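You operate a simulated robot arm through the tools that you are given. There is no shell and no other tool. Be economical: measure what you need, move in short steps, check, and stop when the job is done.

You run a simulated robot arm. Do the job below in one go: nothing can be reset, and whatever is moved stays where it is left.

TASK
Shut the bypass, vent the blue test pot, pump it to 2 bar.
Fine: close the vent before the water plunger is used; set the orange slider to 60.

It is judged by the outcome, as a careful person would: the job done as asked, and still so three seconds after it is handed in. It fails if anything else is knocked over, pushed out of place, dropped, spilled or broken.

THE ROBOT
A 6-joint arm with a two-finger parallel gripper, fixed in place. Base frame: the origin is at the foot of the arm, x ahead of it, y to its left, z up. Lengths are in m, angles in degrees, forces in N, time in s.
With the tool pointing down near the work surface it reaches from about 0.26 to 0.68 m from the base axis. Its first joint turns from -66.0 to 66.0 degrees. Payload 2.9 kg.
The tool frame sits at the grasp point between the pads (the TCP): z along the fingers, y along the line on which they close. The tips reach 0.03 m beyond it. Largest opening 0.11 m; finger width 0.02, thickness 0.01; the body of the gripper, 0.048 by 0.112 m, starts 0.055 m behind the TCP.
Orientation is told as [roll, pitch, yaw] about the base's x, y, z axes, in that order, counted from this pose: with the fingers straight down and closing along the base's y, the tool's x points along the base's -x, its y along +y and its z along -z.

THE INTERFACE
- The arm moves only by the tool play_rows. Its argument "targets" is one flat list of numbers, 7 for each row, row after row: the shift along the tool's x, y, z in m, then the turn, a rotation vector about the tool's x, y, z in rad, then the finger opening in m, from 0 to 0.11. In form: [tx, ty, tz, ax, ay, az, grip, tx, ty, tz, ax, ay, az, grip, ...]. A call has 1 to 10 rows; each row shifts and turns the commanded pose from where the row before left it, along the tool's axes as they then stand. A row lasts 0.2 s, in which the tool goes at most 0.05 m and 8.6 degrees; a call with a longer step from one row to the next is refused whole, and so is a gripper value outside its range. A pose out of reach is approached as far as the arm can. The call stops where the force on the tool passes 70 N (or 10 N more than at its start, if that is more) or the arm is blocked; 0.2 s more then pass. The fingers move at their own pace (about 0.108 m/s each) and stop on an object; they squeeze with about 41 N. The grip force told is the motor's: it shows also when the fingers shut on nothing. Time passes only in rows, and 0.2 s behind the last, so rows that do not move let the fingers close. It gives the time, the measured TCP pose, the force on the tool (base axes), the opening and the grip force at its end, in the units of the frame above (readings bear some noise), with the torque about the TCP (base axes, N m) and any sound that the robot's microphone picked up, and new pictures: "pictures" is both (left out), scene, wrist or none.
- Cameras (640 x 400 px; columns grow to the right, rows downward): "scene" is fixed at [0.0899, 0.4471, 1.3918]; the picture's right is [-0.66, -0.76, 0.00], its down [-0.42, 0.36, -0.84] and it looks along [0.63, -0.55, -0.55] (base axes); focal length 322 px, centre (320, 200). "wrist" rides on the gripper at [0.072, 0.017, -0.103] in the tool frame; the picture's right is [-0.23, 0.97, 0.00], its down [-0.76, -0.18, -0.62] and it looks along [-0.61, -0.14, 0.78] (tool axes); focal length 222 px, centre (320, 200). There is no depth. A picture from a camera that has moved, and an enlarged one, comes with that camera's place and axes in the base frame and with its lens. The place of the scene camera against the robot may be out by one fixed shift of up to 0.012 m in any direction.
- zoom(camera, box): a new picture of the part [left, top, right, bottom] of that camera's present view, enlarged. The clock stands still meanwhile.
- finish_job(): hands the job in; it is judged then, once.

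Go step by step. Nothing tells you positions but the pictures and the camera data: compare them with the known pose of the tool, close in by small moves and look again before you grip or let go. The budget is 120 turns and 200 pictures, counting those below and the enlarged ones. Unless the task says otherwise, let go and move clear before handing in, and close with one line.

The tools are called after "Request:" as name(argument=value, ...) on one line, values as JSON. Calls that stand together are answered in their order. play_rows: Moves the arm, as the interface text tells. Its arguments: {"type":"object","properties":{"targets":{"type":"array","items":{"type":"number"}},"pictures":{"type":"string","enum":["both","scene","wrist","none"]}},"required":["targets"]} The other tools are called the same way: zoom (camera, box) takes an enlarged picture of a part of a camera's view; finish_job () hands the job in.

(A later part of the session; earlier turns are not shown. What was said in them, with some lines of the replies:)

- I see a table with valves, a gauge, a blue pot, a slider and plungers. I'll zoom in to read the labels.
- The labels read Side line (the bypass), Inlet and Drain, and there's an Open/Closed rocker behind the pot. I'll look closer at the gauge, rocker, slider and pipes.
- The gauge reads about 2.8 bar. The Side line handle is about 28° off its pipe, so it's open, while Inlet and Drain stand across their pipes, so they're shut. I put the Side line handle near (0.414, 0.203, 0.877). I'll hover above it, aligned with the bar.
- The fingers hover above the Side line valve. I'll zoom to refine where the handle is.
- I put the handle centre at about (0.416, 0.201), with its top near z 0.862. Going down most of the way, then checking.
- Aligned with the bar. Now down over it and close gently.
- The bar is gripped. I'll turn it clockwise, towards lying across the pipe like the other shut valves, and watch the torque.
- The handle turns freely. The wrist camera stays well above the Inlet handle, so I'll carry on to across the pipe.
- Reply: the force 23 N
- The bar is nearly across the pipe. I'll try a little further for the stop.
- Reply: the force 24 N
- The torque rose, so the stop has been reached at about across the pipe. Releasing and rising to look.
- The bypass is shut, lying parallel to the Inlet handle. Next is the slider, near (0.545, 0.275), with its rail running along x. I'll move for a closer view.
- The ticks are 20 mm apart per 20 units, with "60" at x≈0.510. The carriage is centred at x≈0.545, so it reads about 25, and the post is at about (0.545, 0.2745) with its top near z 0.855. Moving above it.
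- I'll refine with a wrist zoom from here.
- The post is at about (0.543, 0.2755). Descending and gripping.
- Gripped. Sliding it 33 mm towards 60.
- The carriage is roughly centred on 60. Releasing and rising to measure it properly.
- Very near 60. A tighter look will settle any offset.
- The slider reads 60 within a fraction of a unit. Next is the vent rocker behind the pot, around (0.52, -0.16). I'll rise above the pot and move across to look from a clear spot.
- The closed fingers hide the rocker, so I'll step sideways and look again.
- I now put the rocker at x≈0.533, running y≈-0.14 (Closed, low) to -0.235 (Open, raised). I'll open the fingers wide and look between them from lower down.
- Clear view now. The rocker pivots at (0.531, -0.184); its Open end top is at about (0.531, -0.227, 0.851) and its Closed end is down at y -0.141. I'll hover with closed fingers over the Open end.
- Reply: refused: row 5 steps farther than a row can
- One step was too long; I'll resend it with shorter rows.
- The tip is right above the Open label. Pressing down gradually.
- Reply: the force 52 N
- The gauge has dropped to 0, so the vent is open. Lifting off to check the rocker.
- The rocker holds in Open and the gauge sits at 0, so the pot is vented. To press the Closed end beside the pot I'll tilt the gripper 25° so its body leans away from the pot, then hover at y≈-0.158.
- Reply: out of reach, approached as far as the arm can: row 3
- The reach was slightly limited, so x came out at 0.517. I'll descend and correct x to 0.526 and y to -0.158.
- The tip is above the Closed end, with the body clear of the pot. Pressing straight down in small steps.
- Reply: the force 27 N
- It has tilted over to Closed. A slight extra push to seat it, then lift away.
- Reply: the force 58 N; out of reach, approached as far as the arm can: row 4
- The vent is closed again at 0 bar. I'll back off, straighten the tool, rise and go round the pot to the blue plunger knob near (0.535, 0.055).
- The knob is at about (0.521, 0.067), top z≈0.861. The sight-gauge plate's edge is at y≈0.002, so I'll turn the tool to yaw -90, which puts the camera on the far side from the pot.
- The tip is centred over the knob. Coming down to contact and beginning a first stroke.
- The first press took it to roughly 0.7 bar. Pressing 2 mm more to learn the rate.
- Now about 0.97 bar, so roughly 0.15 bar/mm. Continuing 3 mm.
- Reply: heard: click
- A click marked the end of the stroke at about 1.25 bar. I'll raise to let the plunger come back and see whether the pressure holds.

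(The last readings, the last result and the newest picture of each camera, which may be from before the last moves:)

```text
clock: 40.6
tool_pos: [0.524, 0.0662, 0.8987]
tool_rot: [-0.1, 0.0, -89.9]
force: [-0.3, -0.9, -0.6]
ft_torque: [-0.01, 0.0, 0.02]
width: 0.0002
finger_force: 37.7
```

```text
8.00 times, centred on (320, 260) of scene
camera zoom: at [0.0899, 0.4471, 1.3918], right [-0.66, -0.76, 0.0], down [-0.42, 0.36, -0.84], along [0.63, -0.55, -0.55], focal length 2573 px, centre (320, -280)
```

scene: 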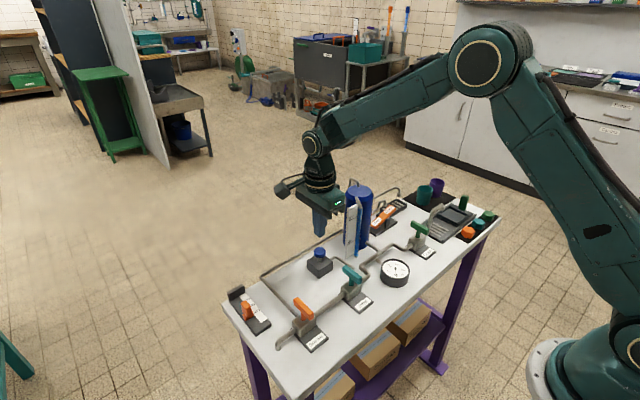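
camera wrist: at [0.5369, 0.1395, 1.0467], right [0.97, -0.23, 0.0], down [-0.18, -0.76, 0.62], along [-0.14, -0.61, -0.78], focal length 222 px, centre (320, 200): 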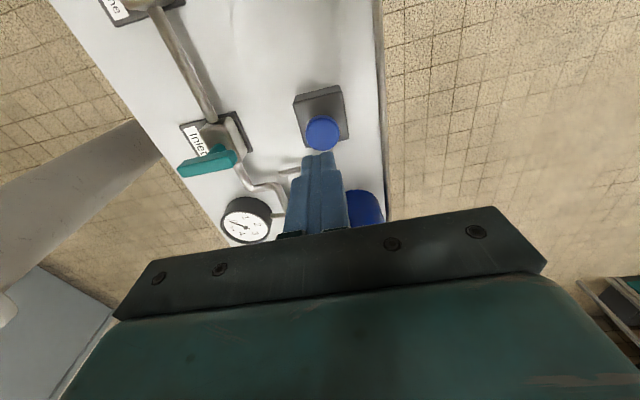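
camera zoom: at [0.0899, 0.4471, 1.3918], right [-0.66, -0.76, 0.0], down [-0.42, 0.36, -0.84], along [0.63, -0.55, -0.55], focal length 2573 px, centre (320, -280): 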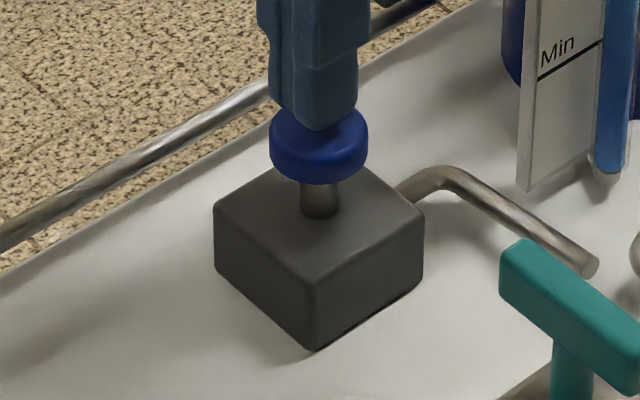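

The pressure holds at about 1.35 bar. The next stroke needs roughly 4 mm, so I'll go to first contact and creep.

Request:
play_rows(targets=[0, 0, 0.007, 0, 0, 0, 0, 0, 0, 0.005, 0, 0, 0, 0, 0, 0, 0, 0, 0, 0, 0], pictures="none")

Request:
zoom(camera="scene", box=[375, 250, 415, 290])

```text
clock: 41.4
tool_pos: [0.5244, 0.0651, 0.8866]
tool_rot: [0.0, 0.0, -90.0]
force: [-0.7, 1.4, 2.3]
ft_torque: [0.01, 0.01, 0.0]
width: 0.0
finger_force: 37.7
```

```text
10.00 times, centred on (395, 270) of scene
camera zoom: at [0.0898, 0.4471, 1.3918], right [-0.66, -0.76, 0.0], down [-0.42, 0.36, -0.84], along [0.63, -0.55, -0.55], focal length 3216 px, centre (-430, -500)
```

zoom: 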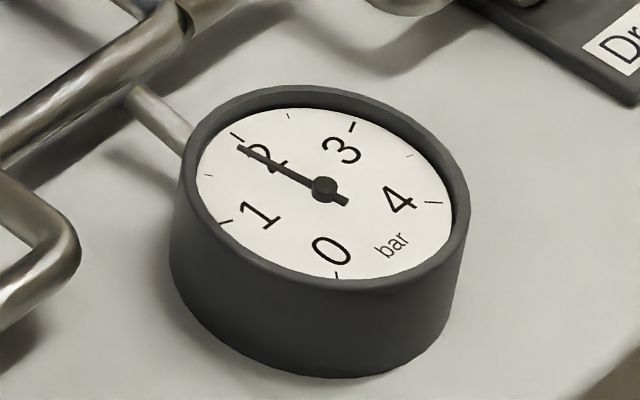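

About 1.9 bar. Creeping another 0.6 mm.

Request:
play_rows(targets=[0, 0, 0.0006, 0, 0, 0, 0, 0, 0, 0, 0, 0, 0, 0, 0, 0, 0, 0, 0, 0, 0], pictures="none")

Request:
zoom(camera="scene", box=[380, 255, 410, 285])

```text
clock: 42.2
tool_pos: [0.5236, 0.0651, 0.8859]
tool_rot: [0.0, 0.0, -90.0]
force: [0.3, 0.4, 3.2]
ft_torque: [0.0, -0.01, -0.02]
width: 0.0001
finger_force: 37.8
```

```text
13.33 times, centred on (395, 270) of scene
camera zoom: at [0.0898, 0.4471, 1.3918], right [-0.66, -0.76, 0.0], down [-0.42, 0.36, -0.84], along [0.63, -0.55, -0.55], focal length 4288 px, centre (-680, -733)
```

zoom: 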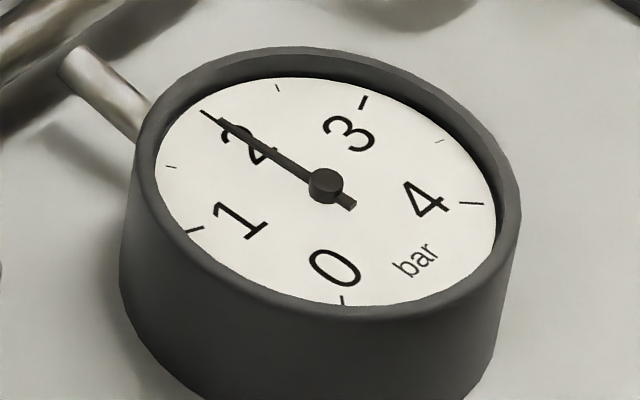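

The needle lines up with 2. Lifting off and checking that it holds.

Request:
play_rows(targets=[0, 0, -0.01, 0, 0, 0, 0, 0, 0, -0.03, 0, 0, 0, 0, 0, 0, -0.04, 0, 0, 0, 0, 0, 0, -0.045, 0, 0, 0, 0, 0, 0, -0.045, 0, 0, 0, 0, 0, -0.045, 0, 0, 0, 0, 0, 0, -0.045, 0, 0, 0, 0, 0, 0, 0, 0, 0, 0, 0, 0])

Request:
zoom(camera="scene", box=[380, 255, 410, 285])

Request:
zoom(camera="scene", box=[220, 170, 440, 350])

```text
clock: 44.0
tool_pos: [0.4336, 0.0653, 1.0581]
tool_rot: [0.1, 0.0, -90.0]
force: [-0.1, -0.7, 0.8]
ft_torque: [0.0, 0.0, 0.01]
width: 0.0002
finger_force: 37.7
camera wrist: at [0.4498, 0.137, 1.1618], right [0.97, -0.23, 0.0], down [-0.18, -0.76, 0.62], along [-0.14, -0.61, -0.78], focal length 222 px, centre (320, 200)
```

scene: 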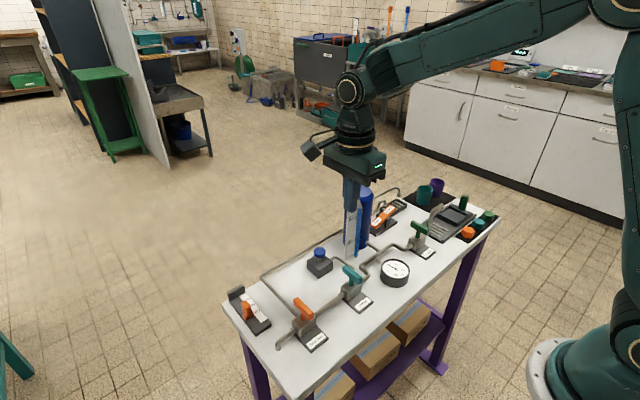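
wrist: 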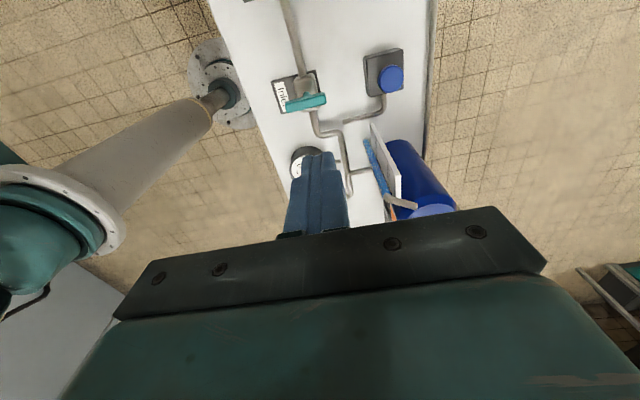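

```text
13.33 times, centred on (395, 270) of scene
camera zoom: at [0.0898, 0.4471, 1.3918], right [-0.66, -0.76, 0.0], down [-0.42, 0.36, -0.84], along [0.63, -0.55, -0.55], focal length 4288 px, centre (-680, -733)
```

zoom: 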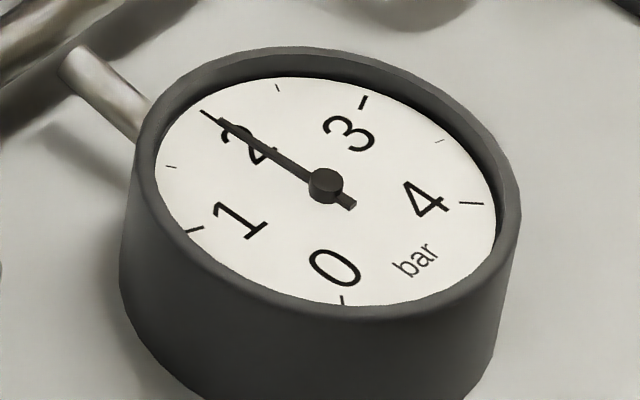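

```text
2.22 times, centred on (330, 260) of scene
camera zoom: at [0.0898, 0.4471, 1.3918], right [-0.66, -0.76, 0.0], down [-0.42, 0.36, -0.84], along [0.63, -0.55, -0.55], focal length 715 px, centre (298, 67)
```

zoom: 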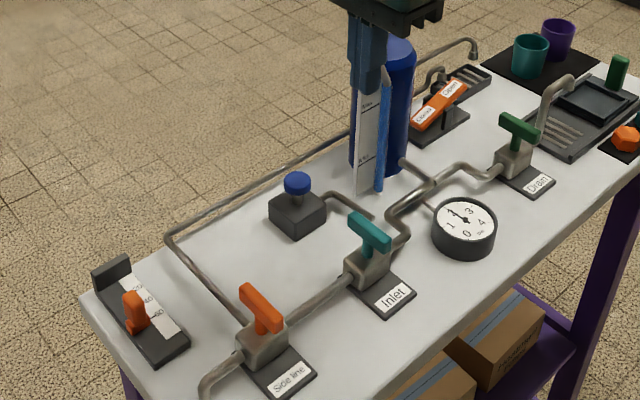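

Everything is in place. One wait of about 2 s will confirm the pressure is steady.

Request:
play_rows(targets=[0, 0, -0.02, 0, 0, 0, 0, 0, 0, 0, 0, 0, 0, 0, 0, 0, 0, 0, 0, 0, 0, 0, 0, 0, 0, 0, 0, 0, 0, 0, 0, 0, 0, 0, 0, 0, 0, 0, 0, 0, 0, 0, 0, 0, 0, 0, 0, 0, 0, 0, 0, 0, 0, 0, 0, 0, 0, 0, 0, 0, 0, 0, 0, 0, 0, 0, 0, 0, 0, 0], pictures="none")

Request:
zoom(camera="scene", box=[380, 255, 410, 285])

```text
clock: 46.2
tool_pos: [0.4348, 0.0663, 1.0768]
tool_rot: [0.0, 0.0, -90.0]
force: [-0.8, 0.2, -0.4]
ft_torque: [0.03, -0.02, -0.04]
width: 0.0001
finger_force: 37.8
```

```text
13.33 times, centred on (395, 270) of scene
camera zoom: at [0.0899, 0.4471, 1.3918], right [-0.66, -0.76, 0.0], down [-0.42, 0.36, -0.84], along [0.63, -0.55, -0.55], focal length 4288 px, centre (-680, -733)
```

zoom: 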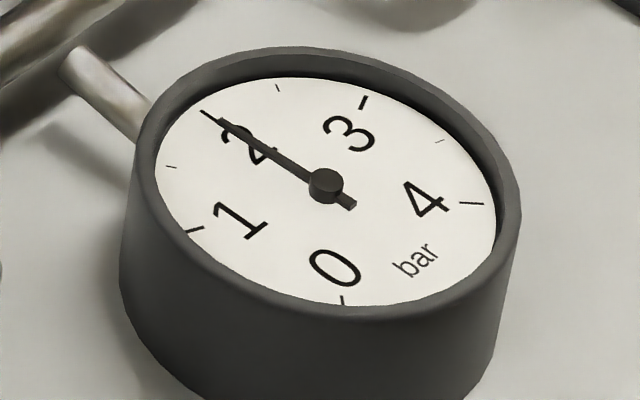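

The gauge is steady at 2 bar, the arm is clear, and everything else is where it was. Handing in.

Request:
finish_job()

```text
The job is handed in.
```

The job is done and handed in: I shut the bypass (the Side line valve), set the orange slider to 60, vented the blue pot to 0, closed the vent, then pumped to 2 bar, which held steady.
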